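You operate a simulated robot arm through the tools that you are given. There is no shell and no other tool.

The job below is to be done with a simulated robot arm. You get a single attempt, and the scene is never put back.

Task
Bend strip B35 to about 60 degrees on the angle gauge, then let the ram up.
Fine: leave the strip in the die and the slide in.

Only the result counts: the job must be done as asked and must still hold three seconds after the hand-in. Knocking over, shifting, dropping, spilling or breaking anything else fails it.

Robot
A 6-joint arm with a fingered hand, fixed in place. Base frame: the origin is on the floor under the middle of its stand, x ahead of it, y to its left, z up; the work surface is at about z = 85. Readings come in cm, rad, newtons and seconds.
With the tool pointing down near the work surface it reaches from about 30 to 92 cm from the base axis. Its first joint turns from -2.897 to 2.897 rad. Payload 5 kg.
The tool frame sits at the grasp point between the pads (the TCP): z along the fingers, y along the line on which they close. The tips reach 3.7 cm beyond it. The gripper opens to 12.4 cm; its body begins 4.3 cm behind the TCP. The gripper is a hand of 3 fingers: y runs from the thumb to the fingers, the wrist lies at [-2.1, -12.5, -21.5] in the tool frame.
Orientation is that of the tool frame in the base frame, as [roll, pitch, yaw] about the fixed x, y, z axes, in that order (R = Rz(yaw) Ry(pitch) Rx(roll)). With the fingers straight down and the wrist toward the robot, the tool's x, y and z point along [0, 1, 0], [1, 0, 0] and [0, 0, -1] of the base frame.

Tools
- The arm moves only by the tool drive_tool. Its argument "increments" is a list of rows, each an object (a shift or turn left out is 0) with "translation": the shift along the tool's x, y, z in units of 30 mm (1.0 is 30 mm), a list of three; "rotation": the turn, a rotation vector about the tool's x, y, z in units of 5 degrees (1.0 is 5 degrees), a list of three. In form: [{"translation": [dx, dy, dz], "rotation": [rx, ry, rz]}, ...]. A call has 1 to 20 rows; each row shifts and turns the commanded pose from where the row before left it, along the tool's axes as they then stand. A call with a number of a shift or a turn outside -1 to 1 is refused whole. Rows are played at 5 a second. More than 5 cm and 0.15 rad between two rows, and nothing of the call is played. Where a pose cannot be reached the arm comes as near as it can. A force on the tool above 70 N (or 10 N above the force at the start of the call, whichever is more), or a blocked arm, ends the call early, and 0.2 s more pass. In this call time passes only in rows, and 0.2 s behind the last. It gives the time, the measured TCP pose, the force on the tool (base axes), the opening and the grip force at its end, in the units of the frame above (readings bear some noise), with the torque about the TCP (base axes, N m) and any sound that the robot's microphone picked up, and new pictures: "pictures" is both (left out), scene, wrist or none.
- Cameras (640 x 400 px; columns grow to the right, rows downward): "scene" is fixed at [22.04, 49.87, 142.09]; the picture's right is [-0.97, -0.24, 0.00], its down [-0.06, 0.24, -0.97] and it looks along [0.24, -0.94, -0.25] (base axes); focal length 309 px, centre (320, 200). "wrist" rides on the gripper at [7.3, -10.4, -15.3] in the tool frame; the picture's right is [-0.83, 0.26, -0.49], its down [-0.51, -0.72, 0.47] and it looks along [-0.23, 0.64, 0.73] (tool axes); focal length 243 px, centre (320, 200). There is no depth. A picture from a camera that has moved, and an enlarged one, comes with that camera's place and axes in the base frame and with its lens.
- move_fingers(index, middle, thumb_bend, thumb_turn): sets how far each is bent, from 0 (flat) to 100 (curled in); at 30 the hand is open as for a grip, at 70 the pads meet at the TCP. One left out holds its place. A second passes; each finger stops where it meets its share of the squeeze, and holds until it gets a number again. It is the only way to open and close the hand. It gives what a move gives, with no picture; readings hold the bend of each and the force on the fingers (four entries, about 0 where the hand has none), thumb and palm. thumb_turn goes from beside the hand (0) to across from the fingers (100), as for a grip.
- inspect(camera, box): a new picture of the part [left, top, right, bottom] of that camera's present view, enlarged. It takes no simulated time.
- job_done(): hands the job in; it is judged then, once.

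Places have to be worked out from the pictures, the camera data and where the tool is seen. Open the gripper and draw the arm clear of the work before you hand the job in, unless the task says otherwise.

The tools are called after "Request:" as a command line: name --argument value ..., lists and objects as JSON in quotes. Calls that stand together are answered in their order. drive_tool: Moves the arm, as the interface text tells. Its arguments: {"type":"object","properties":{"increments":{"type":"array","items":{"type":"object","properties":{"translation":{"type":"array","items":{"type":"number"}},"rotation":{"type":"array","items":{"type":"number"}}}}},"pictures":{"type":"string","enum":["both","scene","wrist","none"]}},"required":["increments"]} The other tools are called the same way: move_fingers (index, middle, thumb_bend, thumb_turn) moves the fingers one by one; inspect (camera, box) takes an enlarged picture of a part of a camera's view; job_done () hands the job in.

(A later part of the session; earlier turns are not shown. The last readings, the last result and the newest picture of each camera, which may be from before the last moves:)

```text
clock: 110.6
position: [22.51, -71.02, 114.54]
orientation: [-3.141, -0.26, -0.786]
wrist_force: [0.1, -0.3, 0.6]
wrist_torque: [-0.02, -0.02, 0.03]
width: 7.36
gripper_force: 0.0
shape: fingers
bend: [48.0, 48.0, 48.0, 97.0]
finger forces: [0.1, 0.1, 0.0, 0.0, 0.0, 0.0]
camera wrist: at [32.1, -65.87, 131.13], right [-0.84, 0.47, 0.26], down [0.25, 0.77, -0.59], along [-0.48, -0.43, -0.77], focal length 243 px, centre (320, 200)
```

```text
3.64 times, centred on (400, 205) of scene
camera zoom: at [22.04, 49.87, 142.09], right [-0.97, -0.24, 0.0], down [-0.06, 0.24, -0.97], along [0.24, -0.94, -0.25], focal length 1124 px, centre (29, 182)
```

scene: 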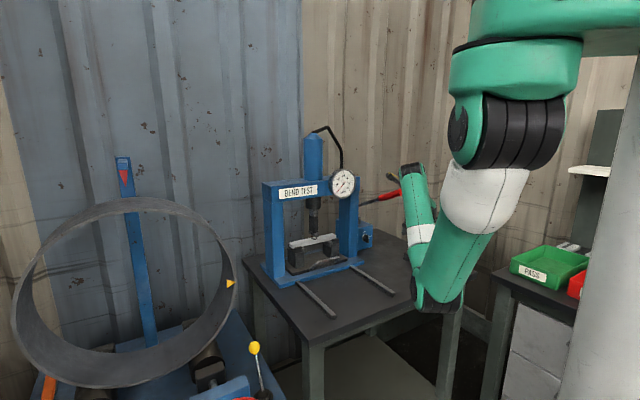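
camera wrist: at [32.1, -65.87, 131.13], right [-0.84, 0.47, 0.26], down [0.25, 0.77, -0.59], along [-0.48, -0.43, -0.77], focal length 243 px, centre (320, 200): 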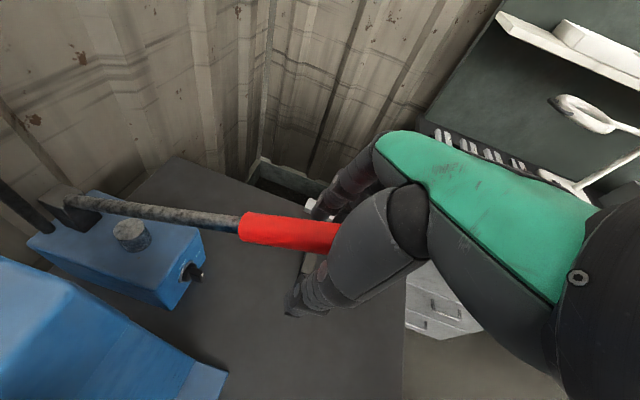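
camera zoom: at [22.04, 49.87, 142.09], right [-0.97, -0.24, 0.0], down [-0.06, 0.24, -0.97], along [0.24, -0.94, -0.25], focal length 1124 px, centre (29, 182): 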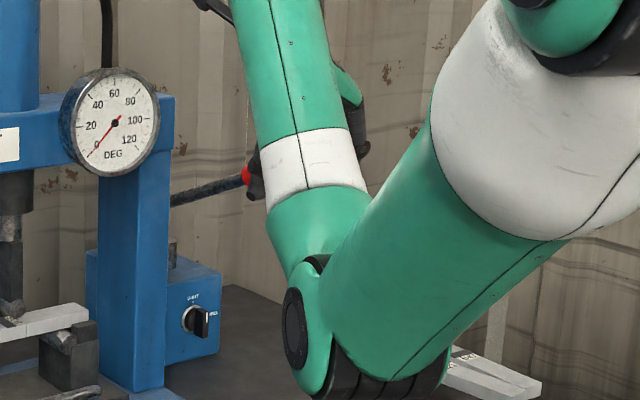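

The grip is well inside the hand. I lower along the tool axis in 1 cm steps until the palm meets the grip.

Request:
drive_tool --increments '[{"translation": [0, 0, 0.33]}, {"translation": [0, 0, 0.33]}, {"translation": [0, 0, 0.33]}]' --pictures "none"

Request:
drive_tool --increments '[{"translation": [0, 0, 0.3]}, {"translation": [0, 0, 0.3]}]' --pictures "none"

Request:
inspect --camera "wrist" --box '[160, 120, 440, 330]'

Request:
inspect --camera "scene" --box '[320, 150, 460, 260]'

```text
clock: 111.4
position: [23.17, -71.58, 111.47]
orientation: [-3.141, -0.261, -0.784]
wrist_force: [-0.4, -0.3, -0.1]
wrist_torque: [0.01, 0.02, 0.0]
width: 7.35
gripper_force: 0.1
shape: fingers
bend: [48.0, 48.0, 48.0, 97.0]
finger forces: [0.0, 0.0, 0.0, 0.0, 0.0, 0.1]
```

```text
clock: 112.0
position: [23.36, -71.83, 109.83]
orientation: [-3.141, -0.262, -0.786]
wrist_force: [-1.6, 0.2, 2.2]
wrist_torque: [0.09, -0.07, 0.12]
width: 7.34
gripper_force: 1.0
shape: fingers
bend: [48.0, 48.0, 48.0, 97.0]
finger forces: [0.1, 0.0, 0.0, 0.1, 0.0, 2.9]
```

```text
1.90 times, centred on (300, 225) of wrist
camera zoom: at [32.9, -66.71, 126.53], right [-0.84, 0.47, 0.26], down [0.25, 0.77, -0.59], along [-0.48, -0.43, -0.77], focal length 462 px, centre (358, 152)
```

zoom: 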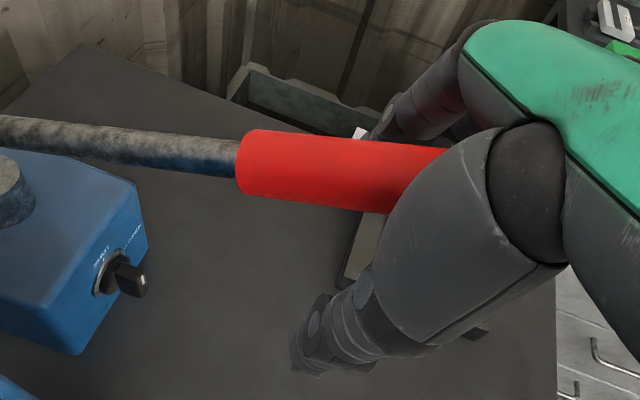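

```text
3.64 times, centred on (390, 205) of scene
camera zoom: at [22.04, 49.87, 142.09], right [-0.97, -0.24, 0.0], down [-0.06, 0.24, -0.97], along [0.24, -0.94, -0.25], focal length 1124 px, centre (66, 182)
```

zoom: 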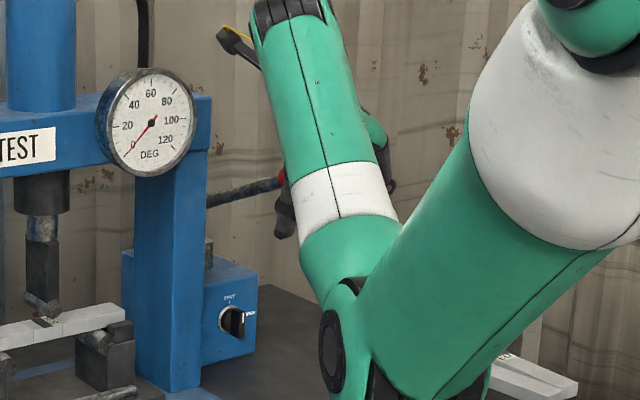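

The palm touches the grip (2.9 N). Now I press it down along its arc, 3 cm first, and read force, ram and gauge.

Request:
drive_tool --increments '[{"translation": [-0.199, 0, 0.292]}, {"translation": [-0.199, 0, 0.292]}, {"translation": [-0.199, 0, 0.292]}]' --pictures "none"

Request:
inspect --camera "scene" --box '[280, 150, 420, 260]'

Request:
inspect --camera "wrist" --box '[40, 120, 440, 330]'

```text
clock: 112.8
position: [22.6, -71.21, 106.99]
orientation: [-3.141, -0.262, -0.785]
wrist_force: [-3.4, 0.0, 3.1]
wrist_torque: [0.09, -0.03, 0.06]
width: 7.34
gripper_force: 1.6
shape: fingers
bend: [48.0, 48.0, 48.0, 97.0]
finger forces: [0.0, 0.0, 0.1, 0.0, 0.0, 3.1]
```

```text
3.64 times, centred on (350, 205) of scene
camera zoom: at [22.04, 49.87, 142.09], right [-0.97, -0.24, 0.0], down [-0.06, 0.24, -0.97], along [0.24, -0.94, -0.25], focal length 1124 px, centre (211, 182)
```

zoom: 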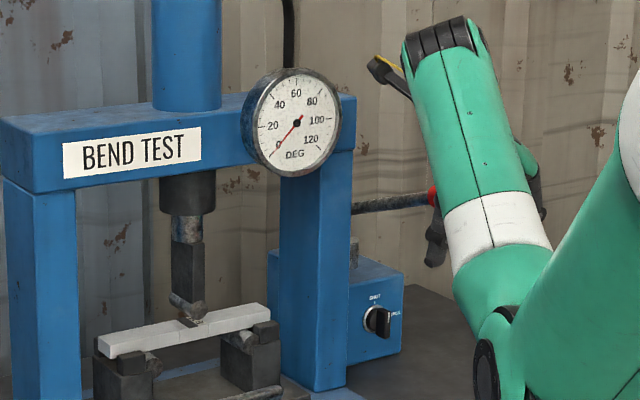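

```text
1.60 times, centred on (240, 225) of wrist
camera zoom: at [32.15, -66.0, 123.59], right [-0.84, 0.47, 0.26], down [0.25, 0.77, -0.59], along [-0.48, -0.43, -0.77], focal length 388 px, centre (448, 160)
```

zoom: 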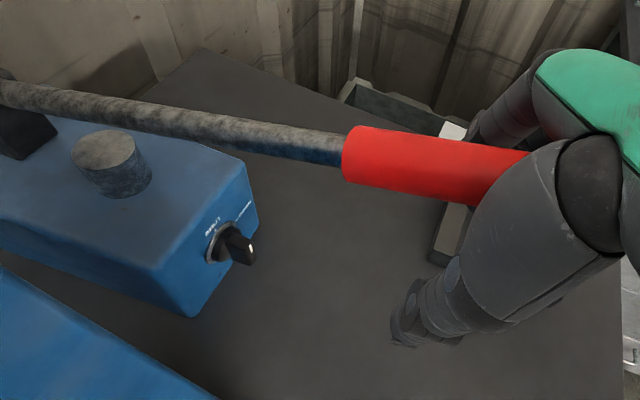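

The lever moves easily (3 N) and the gauge is still at 0. I keep pressing, 3 cm more.

Request:
drive_tool --increments '[{"translation": [-0.135, 0, 0.309]}, {"translation": [-0.135, 0, 0.309]}, {"translation": [-0.12, 0, 0.309]}]' --pictures "none"

Request:
inspect --camera "scene" --box '[280, 150, 420, 260]'

```text
clock: 113.6
position: [22.36, -70.9, 103.83]
orientation: [-3.14, -0.262, -0.787]
wrist_force: [-4.3, 0.4, 3.8]
wrist_torque: [0.12, -0.12, 0.1]
width: 7.34
gripper_force: 2.7
shape: fingers
bend: [48.0, 48.0, 48.0, 97.0]
finger forces: [0.0, 0.0, 0.0, 0.0, 0.0, 5.1]
```

```text
3.64 times, centred on (350, 205) of scene
camera zoom: at [22.04, 49.87, 142.09], right [-0.97, -0.24, 0.0], down [-0.06, 0.24, -0.97], along [0.24, -0.94, -0.25], focal length 1124 px, centre (211, 182)
```

zoom: 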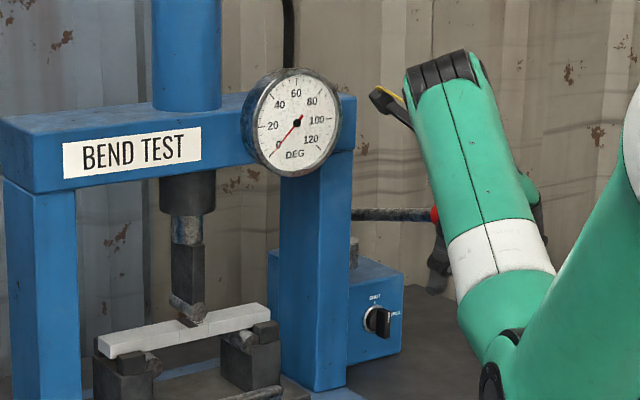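

The lever is now horizontal; the ram has come down a little and the gauge is still 0. I press further, watching for the end of the stroke.

Request:
drive_tool --increments '[{"translation": [-0.086, 0, 0.322]}, {"translation": [-0.086, 0, 0.322]}, {"translation": [-0.07, 0, 0.322]}]' --pictures "none"

Request:
inspect --camera "scene" --box '[280, 150, 420, 260]'

```text
clock: 114.4
position: [22.3, -71.0, 100.76]
orientation: [-3.141, -0.262, -0.786]
wrist_force: [-5.1, -0.7, 5.4]
wrist_torque: [0.1, -0.21, 0.11]
width: 7.34
gripper_force: 2.7
shape: fingers
bend: [48.0, 48.0, 48.0, 97.0]
finger forces: [0.0, 0.0, 0.0, 0.0, 0.0, 6.0]
```

```text
3.64 times, centred on (350, 205) of scene
camera zoom: at [22.04, 49.87, 142.09], right [-0.97, -0.24, 0.0], down [-0.06, 0.24, -0.97], along [0.24, -0.94, -0.25], focal length 1124 px, centre (211, 182)
```

zoom: 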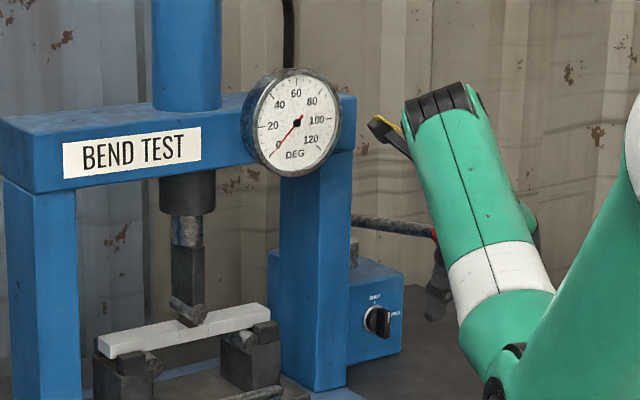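

Still moving with about 6 N, like a light return spring. I press 3 cm more.

Request:
drive_tool --increments '[{"translation": [-0.06, 0, 0.325]}, {"translation": [-0.06, 0, 0.325]}, {"translation": [-0.05, 0, 0.325]}]' --pictures "none"

Request:
inspect --camera "scene" --box '[280, 150, 420, 260]'

Request:
inspect --camera "wrist" --box '[40, 60, 440, 330]'

```text
clock: 115.2
position: [22.47, -71.02, 97.94]
orientation: [3.142, -0.26, -0.786]
wrist_force: [-10.0, -0.7, 5.8]
wrist_torque: [0.16, -0.46, 0.25]
width: 7.34
gripper_force: 4.6
shape: fingers
bend: [48.0, 48.0, 48.0, 97.0]
finger forces: [0.1, 0.0, 0.1, 0.0, 0.1, 9.1]
```

```text
3.64 times, centred on (350, 205) of scene
camera zoom: at [22.04, 49.87, 142.09], right [-0.97, -0.24, 0.0], down [-0.06, 0.24, -0.97], along [0.24, -0.94, -0.25], focal length 1124 px, centre (211, 182)
```

zoom: 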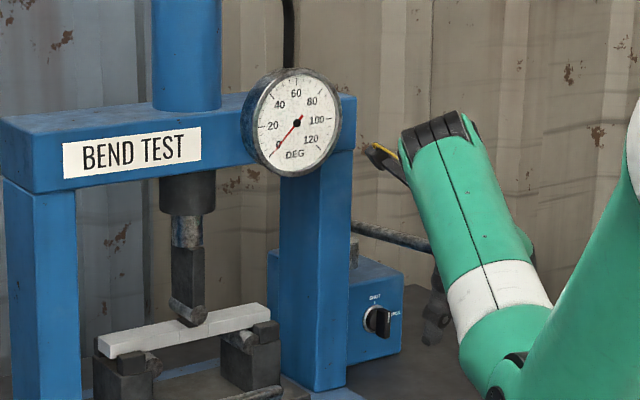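

```text
1.48 times, centred on (240, 195) of wrist
camera zoom: at [32.04, -65.9, 114.56], right [-0.84, 0.47, 0.26], down [0.25, 0.77, -0.59], along [-0.48, -0.43, -0.77], focal length 359 px, centre (438, 207)
```

zoom: 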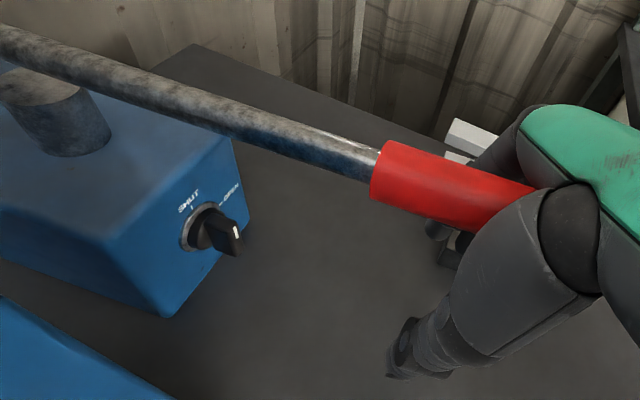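

The ram keeps creeping down with the stroke. I press 2.5 cm more to find the lower end.

Request:
drive_tool --increments '[{"translation": [-0.02, 0, 0.3]}, {"translation": [0.0, 0, 0.3]}, {"translation": [0.0, 0, 0.25]}]' --pictures "none"

Request:
inspect --camera "scene" --box '[280, 150, 420, 260]'

```text
clock: 116.0
position: [22.99, -71.55, 95.49]
orientation: [3.14, -0.261, -0.785]
wrist_force: [-8.9, 0.9, 5.7]
wrist_torque: [0.1, -0.35, 0.15]
width: 7.36
gripper_force: 4.0
shape: fingers
bend: [48.0, 48.0, 48.0, 97.0]
finger forces: [0.0, 0.0, 0.1, 0.0, 0.0, 8.5]
```

```text
3.64 times, centred on (350, 205) of scene
camera zoom: at [22.04, 49.87, 142.09], right [-0.97, -0.24, 0.0], down [-0.06, 0.24, -0.97], along [0.24, -0.94, -0.25], focal length 1124 px, centre (211, 182)
```

zoom: 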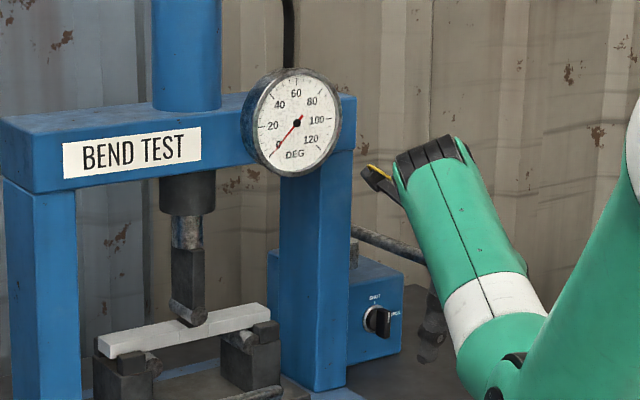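

Let me check the ram height against the strip now, and where the lever stands.

Request:
inspect --camera "scene" --box '[300, 195, 340, 245]'

Request:
inspect --camera "wrist" --box '[0, 40, 400, 300]'

```text
8.00 times, centred on (320, 220) of scene
camera zoom: at [22.04, 49.87, 142.09], right [-0.97, -0.24, 0.0], down [-0.06, 0.24, -0.97], along [0.24, -0.94, -0.25], focal length 2472 px, centre (320, 40)
```

zoom: 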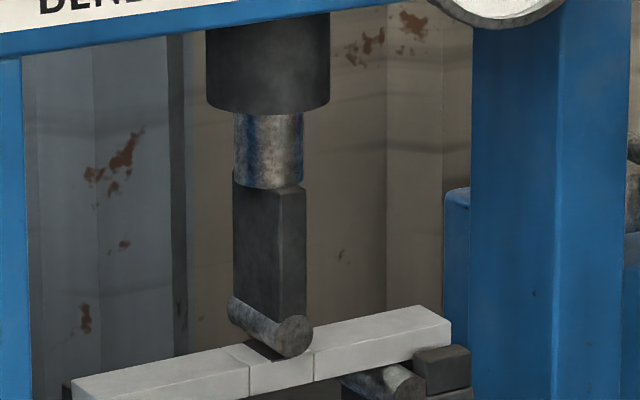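

```text
1.54 times, centred on (200, 170) of wrist
camera zoom: at [32.49, -66.4, 112.11], right [-0.84, 0.47, 0.26], down [0.25, 0.77, -0.59], along [-0.48, -0.43, -0.77], focal length 373 px, centre (505, 246)
```

zoom: 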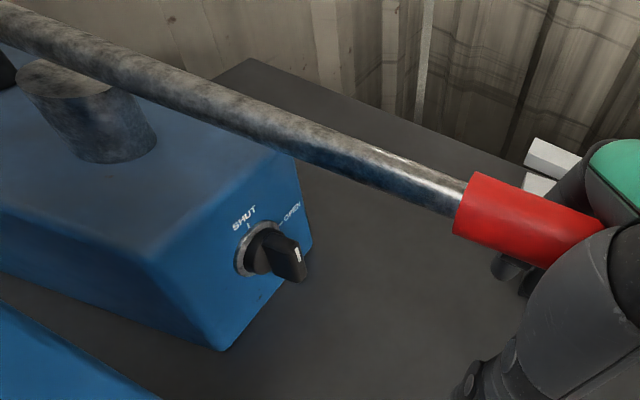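

The punch is now touching the strip, about 1 cm of ram travel per full stroke, so the final angle can be approached finely. I raise the hand and see whether the lever follows by itself.

Request:
drive_tool --increments '[{"translation": [0.086, 0, -0.322]}, {"translation": [0.086, 0, -0.322]}, {"translation": [0.086, 0, -0.322]}]' --pictures "none"

Request:
inspect --camera "wrist" --box '[0, 40, 400, 300]'

Request:
inspect --camera "scene" --box '[300, 150, 420, 250]'

```text
clock: 116.8
position: [22.98, -71.55, 98.45]
orientation: [3.141, -0.262, -0.784]
wrist_force: [-0.9, -12.4, 4.0]
wrist_torque: [0.9, 0.07, 0.46]
width: 7.36
gripper_force: 4.8
shape: fingers
bend: [48.0, 48.0, 48.0, 97.0]
finger forces: [0.0, 0.1, 0.0, 0.0, 0.1, 10.7]
```

```text
1.54 times, centred on (200, 170) of wrist
camera zoom: at [32.52, -66.34, 115.1], right [-0.84, 0.47, 0.26], down [0.25, 0.77, -0.59], along [-0.48, -0.43, -0.77], focal length 373 px, centre (505, 246)
```

zoom: 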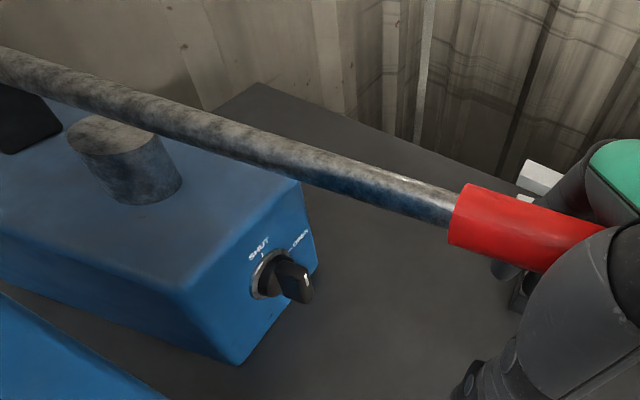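

```text
4.00 times, centred on (360, 200) of scene
camera zoom: at [22.04, 49.87, 142.09], right [-0.97, -0.24, 0.0], down [-0.06, 0.24, -0.97], along [0.24, -0.94, -0.25], focal length 1236 px, centre (160, 200)
```

zoom: 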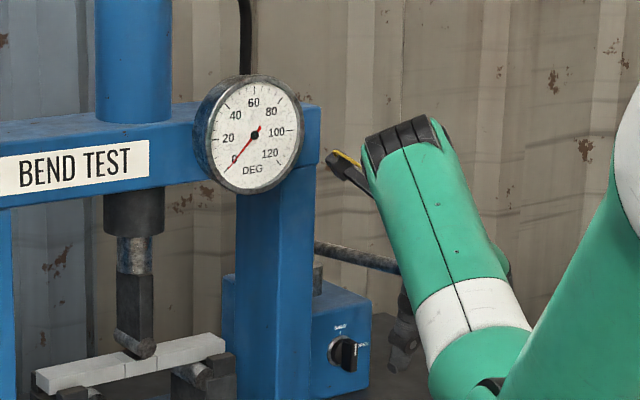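

The lever rises by itself with the hand. I follow it back up along its arc to the top.

Request:
drive_tool --increments '[{"translation": [0.022, 0, -0.339]}, {"translation": [0.022, 0, -0.339]}, {"translation": [0.022, 0, -0.339]}, {"translation": [0.086, 0, -0.322]}, {"translation": [0.086, 0, -0.322]}, {"translation": [0.086, 0, -0.322]}, {"translation": [0.151, 0, -0.305]}, {"translation": [0.151, 0, -0.305]}, {"translation": [0.151, 0, -0.305]}, {"translation": [0.199, 0, -0.292]}, {"translation": [0.199, 0, -0.292]}]' --pictures "wrist"

Request:
inspect --camera "scene" --box '[300, 150, 420, 250]'

```text
clock: 119.2
position: [23.5, -72.07, 109.55]
orientation: [3.141, -0.262, -0.785]
wrist_force: [0.7, -3.1, 0.7]
wrist_torque: [0.23, 0.03, 0.1]
width: 7.35
gripper_force: 1.4
shape: fingers
bend: [48.0, 48.0, 48.0, 97.0]
finger forces: [0.0, 0.0, 0.0, 0.1, 0.0, 2.9]
camera wrist: at [33.03, -66.88, 126.17], right [-0.84, 0.47, 0.26], down [0.25, 0.77, -0.59], along [-0.48, -0.43, -0.77], focal length 243 px, centre (320, 200)
```

wrist: 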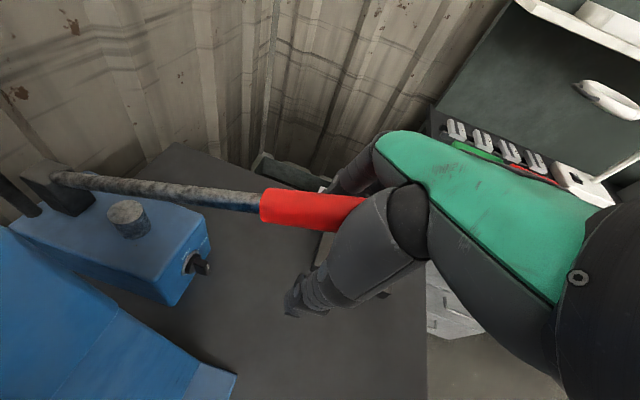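

```text
4.00 times, centred on (360, 200) of scene
camera zoom: at [22.04, 49.87, 142.09], right [-0.97, -0.24, 0.0], down [-0.06, 0.24, -0.97], along [0.24, -0.94, -0.25], focal length 1236 px, centre (160, 200)
```

zoom: 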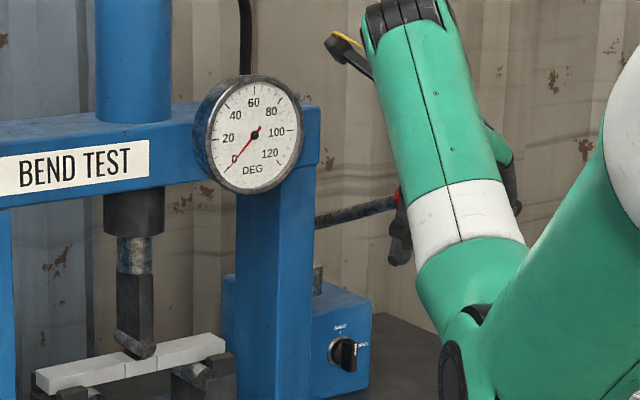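

The lever is at the top again and the ram held its position. I make the second stroke, down in one go to about the same depth.

Request:
drive_tool --increments '[{"translation": [-0.199, 0, 0.292]}, {"translation": [-0.199, 0, 0.292]}, {"translation": [-0.17, 0, 0.3]}, {"translation": [-0.135, 0, 0.309]}, {"translation": [-0.135, 0, 0.309]}, {"translation": [-0.11, 0, 0.315]}, {"translation": [-0.086, 0, 0.322]}, {"translation": [-0.086, 0, 0.322]}, {"translation": [-0.06, 0, 0.325]}, {"translation": [-0.05, 0, 0.325]}, {"translation": [-0.04, 0, 0.325]}, {"translation": [-0.02, 0, 0.325]}]' --pictures "none"

Request:
inspect --camera "scene" --box '[290, 150, 410, 250]'

```text
clock: 121.8
position: [22.85, -71.43, 97.53]
orientation: [3.14, -0.26, -0.787]
wrist_force: [-9.9, -0.9, 5.9]
wrist_torque: [0.16, -0.48, 0.24]
width: 7.33
gripper_force: 4.8
shape: fingers
bend: [48.0, 48.0, 48.0, 97.0]
finger forces: [0.0, 0.0, 0.1, 0.0, 0.0, 9.4]
```

```text
4.00 times, centred on (350, 200) of scene
camera zoom: at [22.04, 49.87, 142.09], right [-0.97, -0.24, 0.0], down [-0.06, 0.24, -0.97], along [0.24, -0.94, -0.25], focal length 1236 px, centre (200, 200)
```

zoom: 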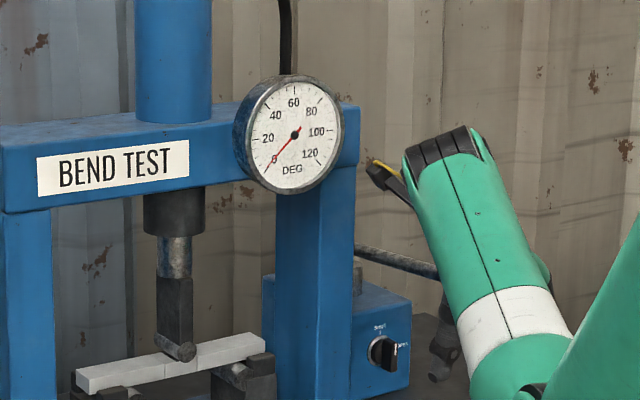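

I zoom on the ram, strip and gauge for precise readings.

Request:
inspect --camera "scene" --box '[300, 195, 340, 245]'

Request:
inspect --camera "scene" --box '[324, 160, 364, 200]'

```text
8.00 times, centred on (320, 220) of scene
camera zoom: at [22.04, 49.87, 142.09], right [-0.97, -0.24, 0.0], down [-0.06, 0.24, -0.97], along [0.24, -0.94, -0.25], focal length 2472 px, centre (320, 40)
```

zoom: 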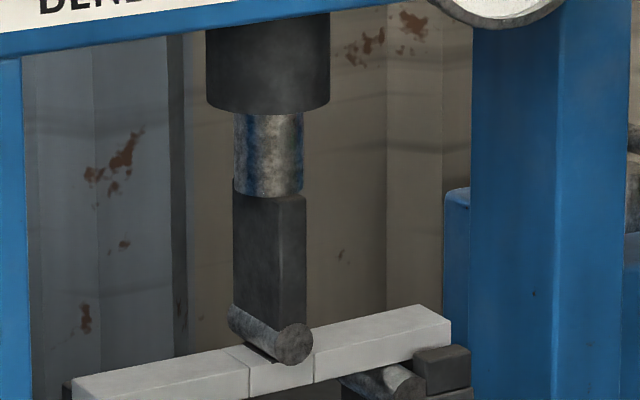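

```text
10.00 times, centred on (344, 180) of scene
camera zoom: at [22.04, 49.87, 142.09], right [-0.97, -0.24, 0.0], down [-0.06, 0.24, -0.97], along [0.24, -0.94, -0.25], focal length 3090 px, centre (80, 400)
```

zoom: 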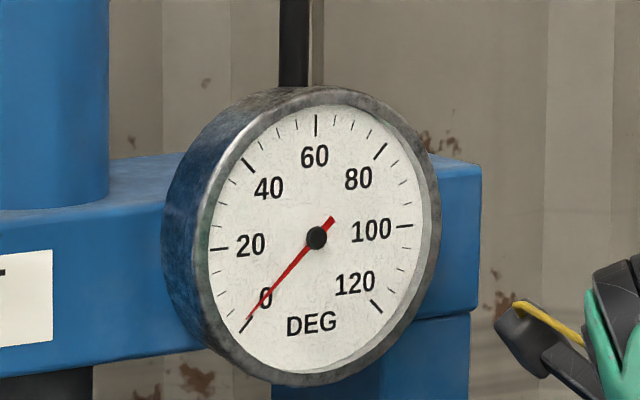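

About 0.4 cm of ram travel per stroke, the punch now just bearing on the strip and the gauge at 0. I do a full up-and-down stroke per call and read the gauge each time.

Request:
drive_tool --increments '[{"translation": [0.1, 0, -0.65]}, {"translation": [0.146, 0, -0.647]}, {"translation": [0.2, 0, -0.637]}, {"translation": [0.27, 0, -0.618]}, {"translation": [0.36, 0, -0.6]}, {"translation": [0.398, 0, -0.584]}, {"translation": [-0.398, 0, 0.584]}, {"translation": [-0.36, 0, 0.6]}, {"translation": [-0.27, 0, 0.618]}, {"translation": [-0.2, 0, 0.637]}, {"translation": [-0.146, 0, 0.647]}, {"translation": [-0.1, 0, 0.65]}]' --pictures "none"

Request:
inspect --camera "scene" --box '[300, 195, 340, 245]'

Request:
inspect --camera "scene" --box '[324, 160, 364, 200]'

```text
clock: 124.4
position: [22.64, -71.35, 97.45]
orientation: [3.14, -0.263, -0.785]
wrist_force: [-7.7, 0.2, 5.7]
wrist_torque: [0.13, -0.32, 0.16]
width: 7.35
gripper_force: 3.4
shape: fingers
bend: [48.0, 48.0, 48.0, 97.0]
finger forces: [0.0, 0.1, 0.0, 0.1, 0.0, 7.3]
```

```text
8.00 times, centred on (320, 220) of scene
camera zoom: at [22.04, 49.87, 142.09], right [-0.97, -0.24, 0.0], down [-0.06, 0.24, -0.97], along [0.24, -0.94, -0.25], focal length 2472 px, centre (320, 40)
```

zoom: 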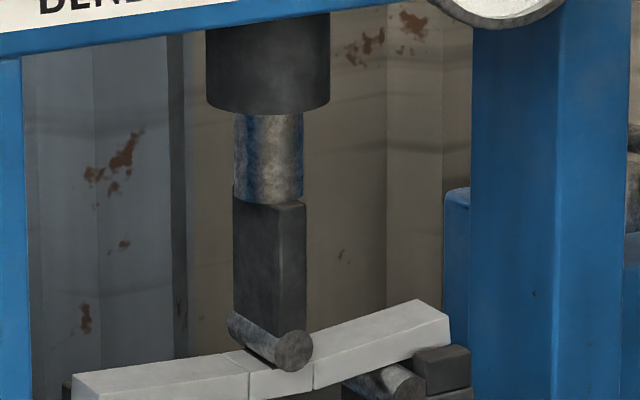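

```text
10.00 times, centred on (344, 180) of scene
camera zoom: at [22.04, 49.87, 142.09], right [-0.97, -0.24, 0.0], down [-0.06, 0.24, -0.97], along [0.24, -0.94, -0.25], focal length 3090 px, centre (80, 400)
```

zoom: 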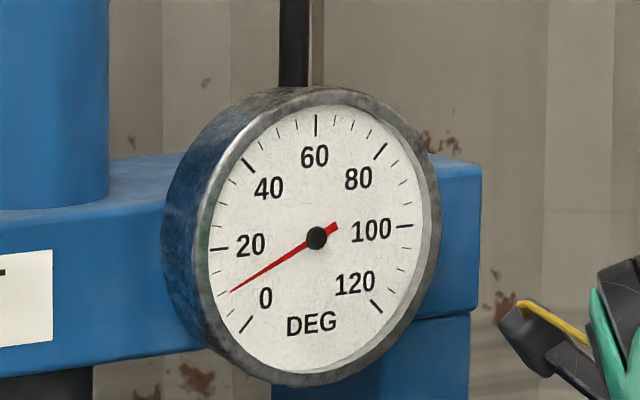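

The strip is bending now, gauge ≈10°. Next stroke.

Request:
drive_tool --increments '[{"translation": [0.1, 0, -0.65]}, {"translation": [0.146, 0, -0.647]}, {"translation": [0.2, 0, -0.637]}, {"translation": [0.27, 0, -0.618]}, {"translation": [0.36, 0, -0.6]}, {"translation": [0.398, 0, -0.584]}, {"translation": [-0.398, 0, 0.584]}, {"translation": [-0.36, 0, 0.6]}, {"translation": [-0.27, 0, 0.618]}, {"translation": [-0.2, 0, 0.637]}, {"translation": [-0.146, 0, 0.647]}, {"translation": [-0.1, 0, 0.65]}]' --pictures "none"

Request:
inspect --camera "scene" --box '[324, 160, 364, 200]'

Request:
inspect --camera "scene" --box '[280, 150, 420, 260]'

```text
clock: 127.0
position: [22.71, -71.44, 97.58]
orientation: [3.141, -0.262, -0.787]
wrist_force: [-10.0, -0.1, 6.0]
wrist_torque: [0.21, -0.45, 0.23]
width: 7.36
gripper_force: 4.8
shape: fingers
bend: [48.0, 48.0, 48.0, 97.0]
finger forces: [0.1, 0.1, 0.0, 0.1, 0.0, 8.9]
```

```text
10.00 times, centred on (344, 180) of scene
camera zoom: at [22.04, 49.87, 142.09], right [-0.97, -0.24, 0.0], down [-0.06, 0.24, -0.97], along [0.24, -0.94, -0.25], focal length 3090 px, centre (80, 400)
```

zoom: 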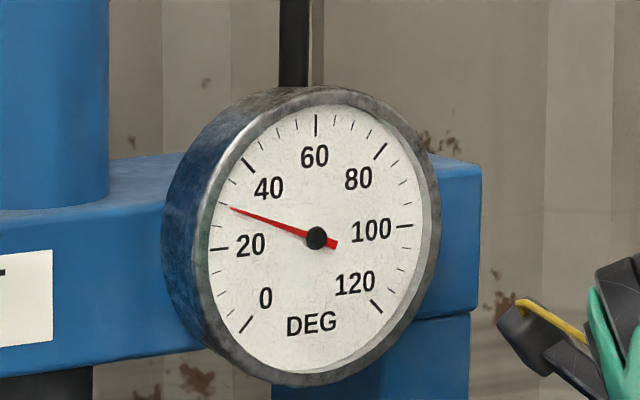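

```text
3.64 times, centred on (350, 205) of scene
camera zoom: at [22.04, 49.87, 142.09], right [-0.97, -0.24, 0.0], down [-0.06, 0.24, -0.97], along [0.24, -0.94, -0.25], focal length 1124 px, centre (211, 182)
```

zoom: 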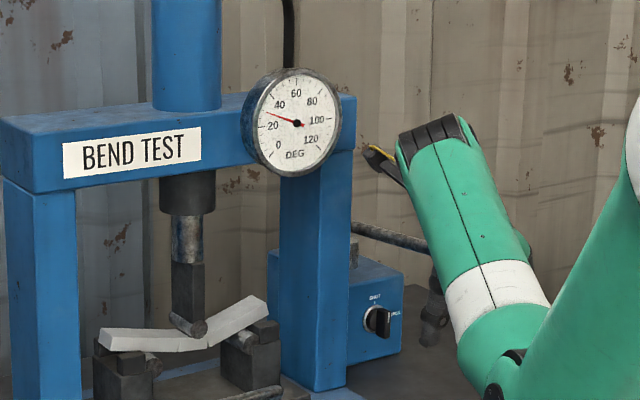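

The gauge now reads about 30°, i.e. roughly 20° per full stroke. I take the next stroke only two-thirds of the way first.

Request:
drive_tool --increments '[{"translation": [0.1, 0, -0.65]}, {"translation": [0.146, 0, -0.647]}, {"translation": [0.2, 0, -0.637]}, {"translation": [0.27, 0, -0.618]}, {"translation": [0.36, 0, -0.6]}, {"translation": [0.398, 0, -0.584]}, {"translation": [-0.398, 0, 0.584]}, {"translation": [-0.36, 0, 0.6]}, {"translation": [-0.27, 0, 0.618]}, {"translation": [-0.2, 0, 0.637]}]' --pictures "none"

Request:
inspect --camera "scene" --box '[324, 160, 364, 200]'

Request:
inspect --camera "scene" --box '[280, 150, 420, 260]'

```text
clock: 129.2
position: [22.75, -71.05, 101.45]
orientation: [-3.14, -0.261, -0.788]
wrist_force: [-6.1, -1.2, 5.0]
wrist_torque: [0.15, -0.27, 0.19]
width: 7.35
gripper_force: 3.2
shape: fingers
bend: [48.0, 48.0, 48.0, 97.0]
finger forces: [0.1, 0.0, 0.0, 0.0, 0.0, 6.9]
```

```text
10.00 times, centred on (344, 180) of scene
camera zoom: at [22.04, 49.87, 142.09], right [-0.97, -0.24, 0.0], down [-0.06, 0.24, -0.97], along [0.24, -0.94, -0.25], focal length 3090 px, centre (80, 400)
```

zoom: 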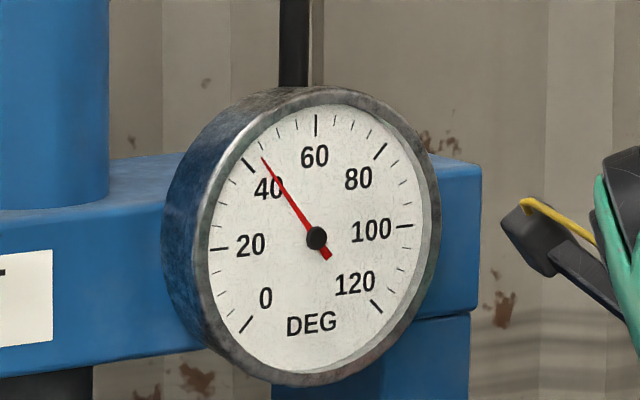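

```text
3.64 times, centred on (350, 205) of scene
camera zoom: at [22.04, 49.87, 142.09], right [-0.97, -0.24, 0.0], down [-0.06, 0.24, -0.97], along [0.24, -0.94, -0.25], focal length 1124 px, centre (211, 182)
```

zoom: 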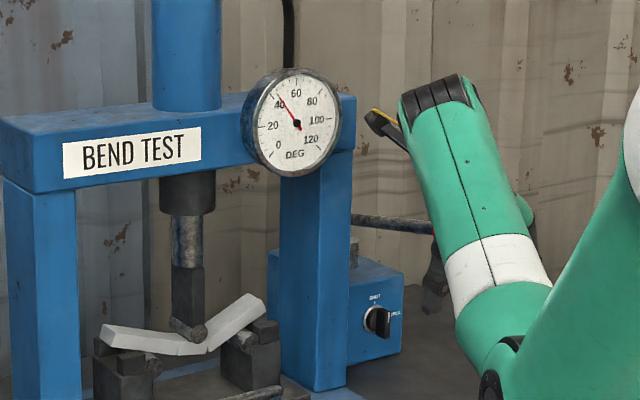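

Gauge ≈43°. I finish this stroke (4 cm more) and read again.

Request:
drive_tool --increments '[{"translation": [-0.073, 0, 0.324]}, {"translation": [-0.073, 0, 0.324]}, {"translation": [-0.05, 0, 0.325]}, {"translation": [-0.05, 0, 0.325]}]' --pictures "none"

Request:
inspect --camera "scene" --box '[324, 160, 364, 200]'

```text
clock: 130.2
position: [22.89, -71.41, 97.52]
orientation: [-3.142, -0.261, -0.785]
wrist_force: [-6.7, -0.3, 5.8]
wrist_torque: [0.1, -0.2, 0.13]
width: 7.37
gripper_force: 3.2
shape: fingers
bend: [48.0, 48.0, 48.0, 97.0]
finger forces: [0.1, 0.0, 0.0, 0.1, 0.1, 6.9]
```

```text
10.00 times, centred on (344, 180) of scene
camera zoom: at [22.04, 49.87, 142.09], right [-0.97, -0.24, 0.0], down [-0.06, 0.24, -0.97], along [0.24, -0.94, -0.25], focal length 3090 px, centre (80, 400)
```

zoom: 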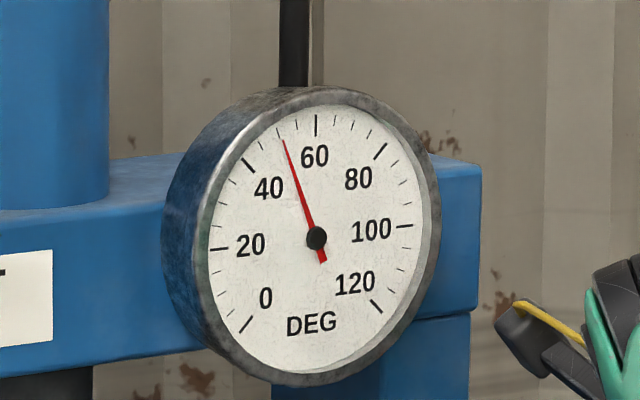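

Gauge ≈50.5°. For the last 9–10° I go up fully and then press down only 4 cm, then fine-tune.

Request:
drive_tool --increments '[{"translation": [0.1, 0, -0.65]}, {"translation": [0.146, 0, -0.647]}, {"translation": [0.2, 0, -0.637]}, {"translation": [0.27, 0, -0.618]}, {"translation": [0.36, 0, -0.6]}, {"translation": [0.398, 0, -0.584]}, {"translation": [-0.398, 0, 0.584]}, {"translation": [-0.36, 0, 0.6]}]' --pictures "none"

Request:
inspect --camera "scene" --box '[324, 160, 364, 200]'

```text
clock: 132.0
position: [22.96, -71.53, 105.51]
orientation: [-3.14, -0.263, -0.788]
wrist_force: [-3.4, -0.2, 3.3]
wrist_torque: [0.14, -0.08, 0.08]
width: 7.34
gripper_force: 1.9
shape: fingers
bend: [48.0, 48.0, 48.0, 97.0]
finger forces: [0.0, 0.0, 0.0, 0.0, 0.1, 4.0]
```

```text
10.00 times, centred on (344, 180) of scene
camera zoom: at [22.04, 49.87, 142.09], right [-0.97, -0.24, 0.0], down [-0.06, 0.24, -0.97], along [0.24, -0.94, -0.25], focal length 3090 px, centre (80, 400)
```

zoom: 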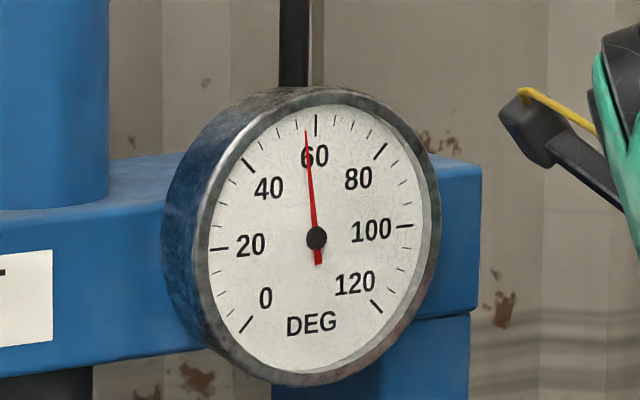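

Gauge ≈57°. I press another 1.5 cm in two small steps.

Request:
drive_tool --increments '[{"translation": [-0.1, 0, 0.232]}, {"translation": [-0.1, 0, 0.232]}]' --pictures "none"

Request:
inspect --camera "scene" --box '[324, 160, 364, 200]'

```text
clock: 132.6
position: [22.81, -71.26, 103.95]
orientation: [3.141, -0.262, -0.786]
wrist_force: [-4.6, -1.8, 4.4]
wrist_torque: [0.18, -0.21, 0.14]
width: 7.36
gripper_force: 2.6
shape: fingers
bend: [48.0, 48.0, 48.0, 97.0]
finger forces: [0.0, 0.1, 0.1, 0.0, 0.0, 5.1]
```

```text
10.00 times, centred on (344, 180) of scene
camera zoom: at [22.04, 49.87, 142.09], right [-0.97, -0.24, 0.0], down [-0.06, 0.24, -0.97], along [0.24, -0.94, -0.25], focal length 3090 px, centre (80, 400)
```

zoom: 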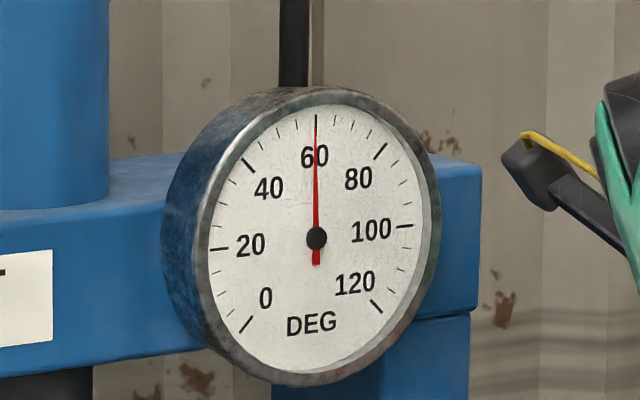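

The needle is exactly on 60. I let the lever rise with the hand, then lift off it and withdraw from its tip the way I came.

Request:
drive_tool --increments '[{"translation": [0.27, 0, -0.618]}, {"translation": [0.36, 0, -0.6]}, {"translation": [0.398, 0, -0.584]}, {"translation": [0, 0, -0.3]}, {"translation": [0, 0, -0.3]}, {"translation": [0, 0, -0.33]}, {"translation": [0, 0, -0.33]}, {"translation": [0, 0, -0.3]}]' --pictures "wrist"

Request:
inspect --camera "scene" --box '[324, 160, 364, 200]'

Request:
inspect --camera "wrist" --box '[160, 120, 440, 330]'

```text
clock: 134.4
position: [23.14, -71.67, 114.53]
orientation: [3.14, -0.262, -0.786]
wrist_force: [0.3, 0.4, 0.6]
wrist_torque: [0.04, 0.02, 0.0]
width: 7.36
gripper_force: 0.0
shape: fingers
bend: [48.0, 48.0, 48.0, 97.0]
finger forces: [0.0, 0.1, 0.1, 0.0, 0.1, 0.0]
camera wrist: at [32.69, -66.43, 131.19], right [-0.84, 0.47, 0.26], down [0.25, 0.77, -0.59], along [-0.48, -0.43, -0.77], focal length 243 px, centre (320, 200)
```

wrist: 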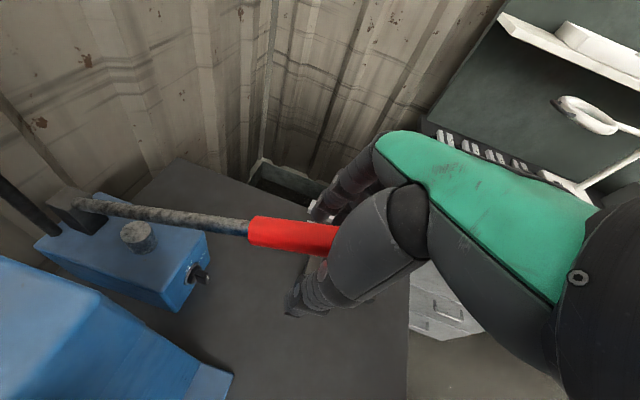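

```text
10.00 times, centred on (344, 180) of scene
camera zoom: at [22.04, 49.87, 142.09], right [-0.97, -0.24, 0.0], down [-0.06, 0.24, -0.97], along [0.24, -0.94, -0.25], focal length 3090 px, centre (80, 400)
```

zoom: 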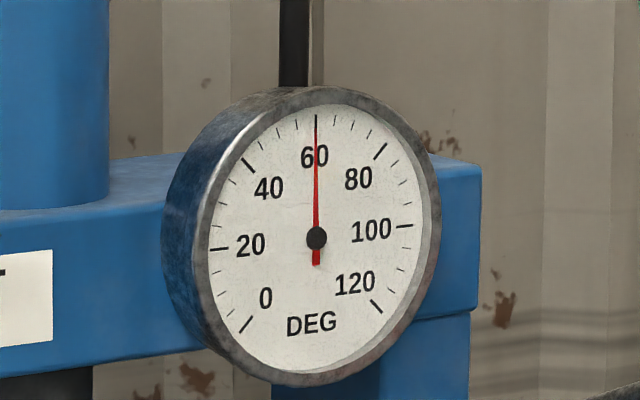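

```text
1.90 times, centred on (300, 225) of wrist
camera zoom: at [32.69, -66.43, 131.19], right [-0.84, 0.47, 0.26], down [0.25, 0.77, -0.59], along [-0.48, -0.43, -0.77], focal length 462 px, centre (358, 152)
```

zoom: 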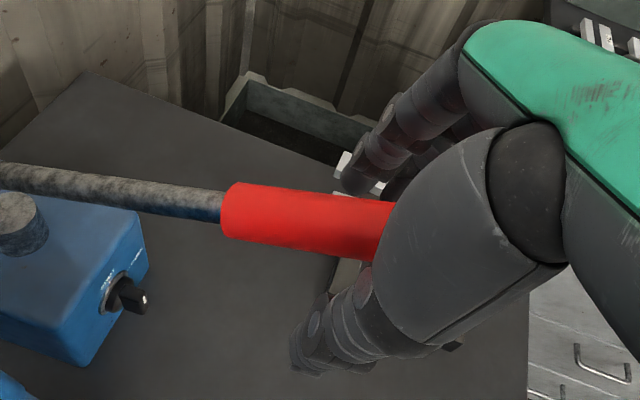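

The gauge holds at 60 with the lever up. Now for the valve: I take a close look at the knob from here before withdrawing.

Request:
inspect --camera "wrist" --box '[150, 240, 230, 310]'

Request:
inspect --camera "scene" --box '[352, 226, 380, 252]'

Request:
inspect --camera "scene" --box '[280, 200, 380, 280]'

```text
5.71 times, centred on (190, 275) of wrist
camera zoom: at [32.69, -66.43, 131.19], right [-0.84, 0.47, 0.26], down [0.25, 0.77, -0.59], along [-0.48, -0.43, -0.77], focal length 1386 px, centre (1063, -229)
```

zoom: 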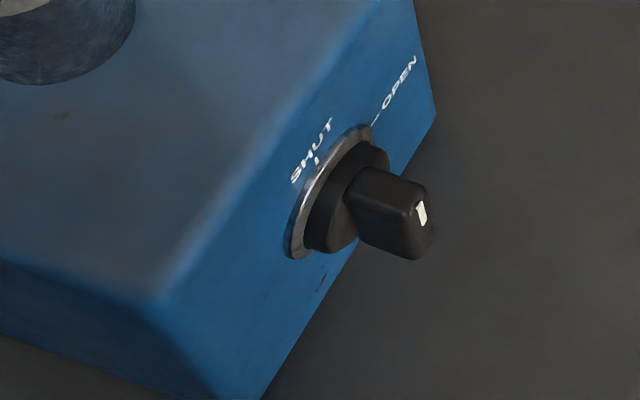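

```text
15.38 times, centred on (366, 239) of scene
camera zoom: at [22.04, 49.87, 142.09], right [-0.97, -0.24, 0.0], down [-0.06, 0.24, -0.97], along [0.24, -0.94, -0.25], focal length 4753 px, centre (-388, -400)
```

zoom: 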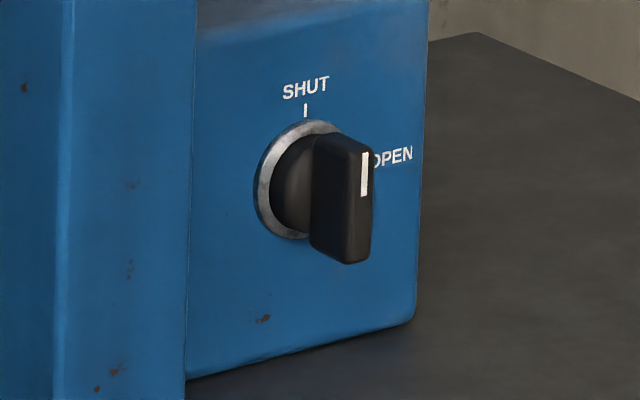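

```text
5.00 times, centred on (330, 240) of scene
camera zoom: at [22.04, 49.87, 142.09], right [-0.97, -0.24, 0.0], down [-0.06, 0.24, -0.97], along [0.24, -0.94, -0.25], focal length 1545 px, centre (270, 0)
```

zoom: 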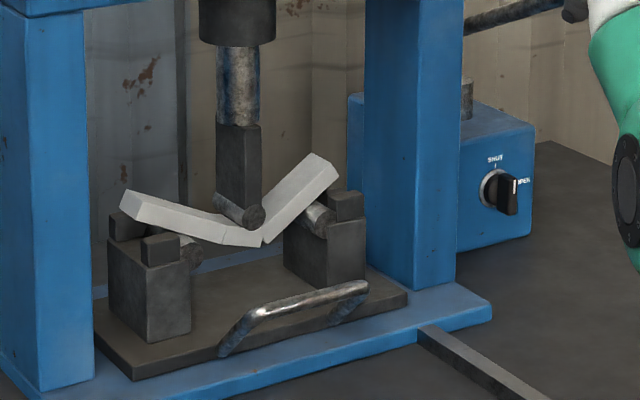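

The strip is bent and the gauge holds 60. The valve bar points up (SHUT); I'll push its top toward OPEN with the thumb, hand tilted in under the lever. First I withdraw from the lever along its axis.

Request:
drive_tool --increments '[{"translation": [-0.6, 0, -0.16]}, {"translation": [-0.6, 0, -0.16]}, {"translation": [-0.6, 0, -0.16]}, {"translation": [-0.6, 0, -0.16]}, {"translation": [-0.6, 0, -0.16]}, {"translation": [-0.6, 0, -0.16]}, {"translation": [-0.6, 0, -0.16]}]' --pictures "wrist"

Request:
inspect --camera "scene" --box '[324, 160, 364, 200]'

```text
clock: 136.0
position: [13.8, -62.36, 114.48]
orientation: [3.141, -0.261, -0.785]
wrist_force: [0.2, -0.4, -0.3]
wrist_torque: [0.0, -0.04, 0.02]
width: 7.38
gripper_force: 0.0
shape: fingers
bend: [48.0, 48.0, 48.0, 97.0]
finger forces: [0.0, 0.0, 0.0, 0.0, 0.1, 0.0]
camera wrist: at [23.4, -57.13, 131.14], right [-0.84, 0.47, 0.26], down [0.25, 0.77, -0.59], along [-0.48, -0.43, -0.77], focal length 243 px, centre (320, 200)
```

wrist: 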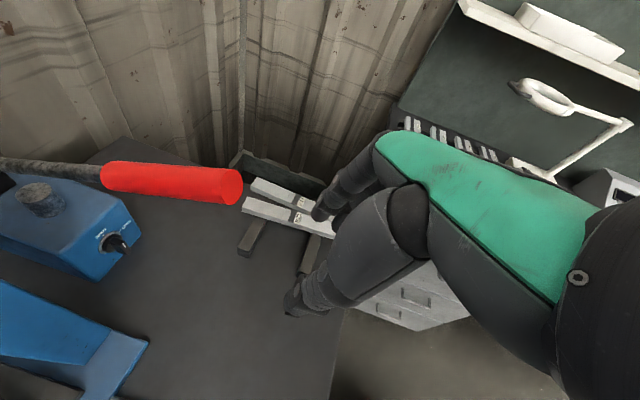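

```text
10.00 times, centred on (344, 180) of scene
camera zoom: at [22.04, 49.87, 142.09], right [-0.97, -0.24, 0.0], down [-0.06, 0.24, -0.97], along [0.24, -0.94, -0.25], focal length 3090 px, centre (80, 400)
```

zoom: 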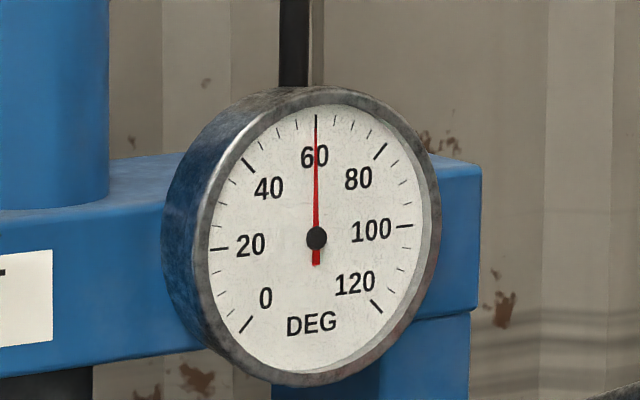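

Withdrawn cleanly. Now I go straight down in front of the lever to z≈98 and tilt the hand forward another 30°.

Request:
drive_tool --increments '[{"translation": [-0.237, 0, 0.885]}, {"translation": [-0.237, 0, 0.885]}, {"translation": [-0.237, 0, 0.885]}, {"translation": [-0.237, 0, 0.885]}, {"translation": [-0.237, 0, 0.885]}, {"translation": [-0.237, 0, 0.885]}, {"rotation": [0, 1, 0]}, {"rotation": [0, 1, 0]}, {"rotation": [0, 1, 0]}, {"rotation": [0, 1, 0]}, {"rotation": [0, 1, 0]}, {"rotation": [0, 1, 0]}]' --pictures "both"

```text
clock: 138.6
position: [13.9, -62.38, 97.87]
orientation: [3.141, -0.787, -0.784]
wrist_force: [0.2, 0.7, 0.1]
wrist_torque: [-0.02, -0.06, -0.01]
width: 7.34
gripper_force: 0.1
shape: fingers
bend: [48.0, 48.0, 48.0, 97.0]
finger forces: [0.0, 0.0, 0.1, 0.1, 0.1, 0.0]
camera wrist: at [17.2, -50.95, 113.9], right [-0.85, 0.48, -0.24], down [0.49, 0.53, -0.69], along [-0.2, -0.7, -0.68], focal length 243 px, centre (320, 200)
```

scene: 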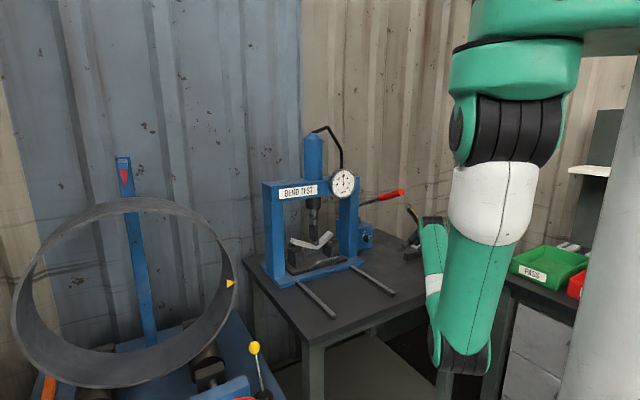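
wrist: 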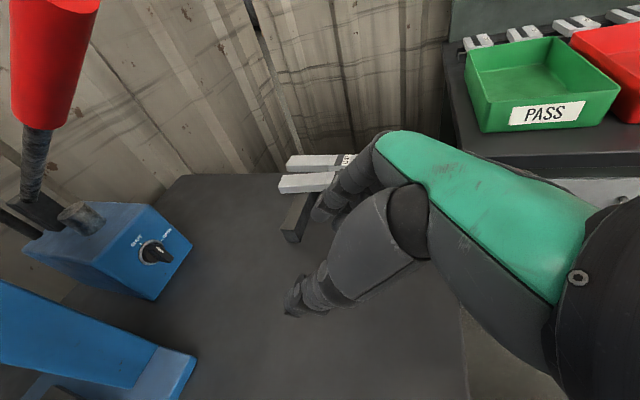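

The hand is tilted 45° with the knob in view. I zoom in to fix the knob's position from this angle.

Request:
inspect --camera "wrist" --box '[120, 220, 200, 280]'

Request:
inspect --camera "wrist" --box '[240, 180, 440, 340]'

```text
6.67 times, centred on (160, 250) of wrist
camera zoom: at [17.2, -50.95, 113.9], right [-0.85, 0.48, -0.24], down [0.49, 0.53, -0.69], along [-0.2, -0.7, -0.68], focal length 1618 px, centre (1387, -133)
```

zoom: 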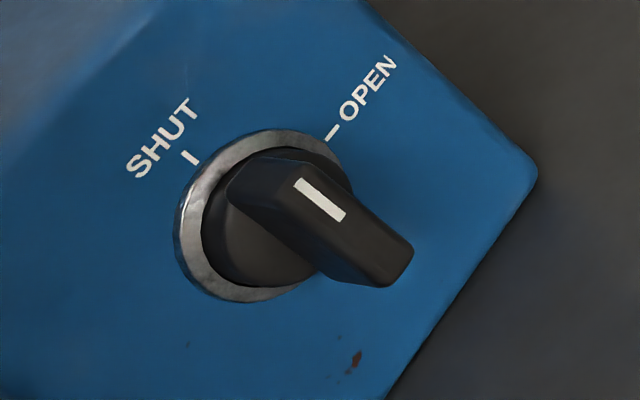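

```text
2.50 times, centred on (340, 260) of wrist
camera zoom: at [17.2, -50.95, 113.9], right [-0.85, 0.48, -0.24], down [0.49, 0.53, -0.69], along [-0.2, -0.7, -0.68], focal length 606 px, centre (270, 50)
```

zoom: 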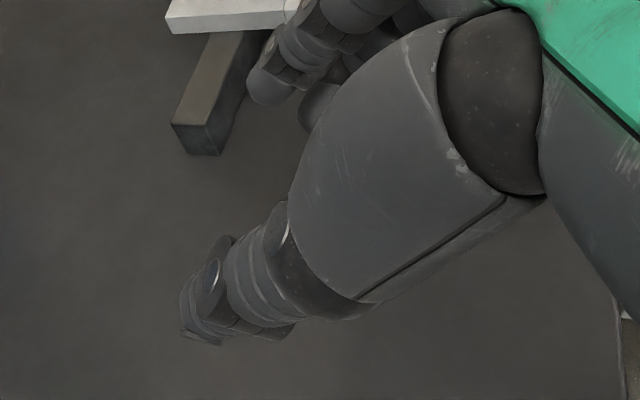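

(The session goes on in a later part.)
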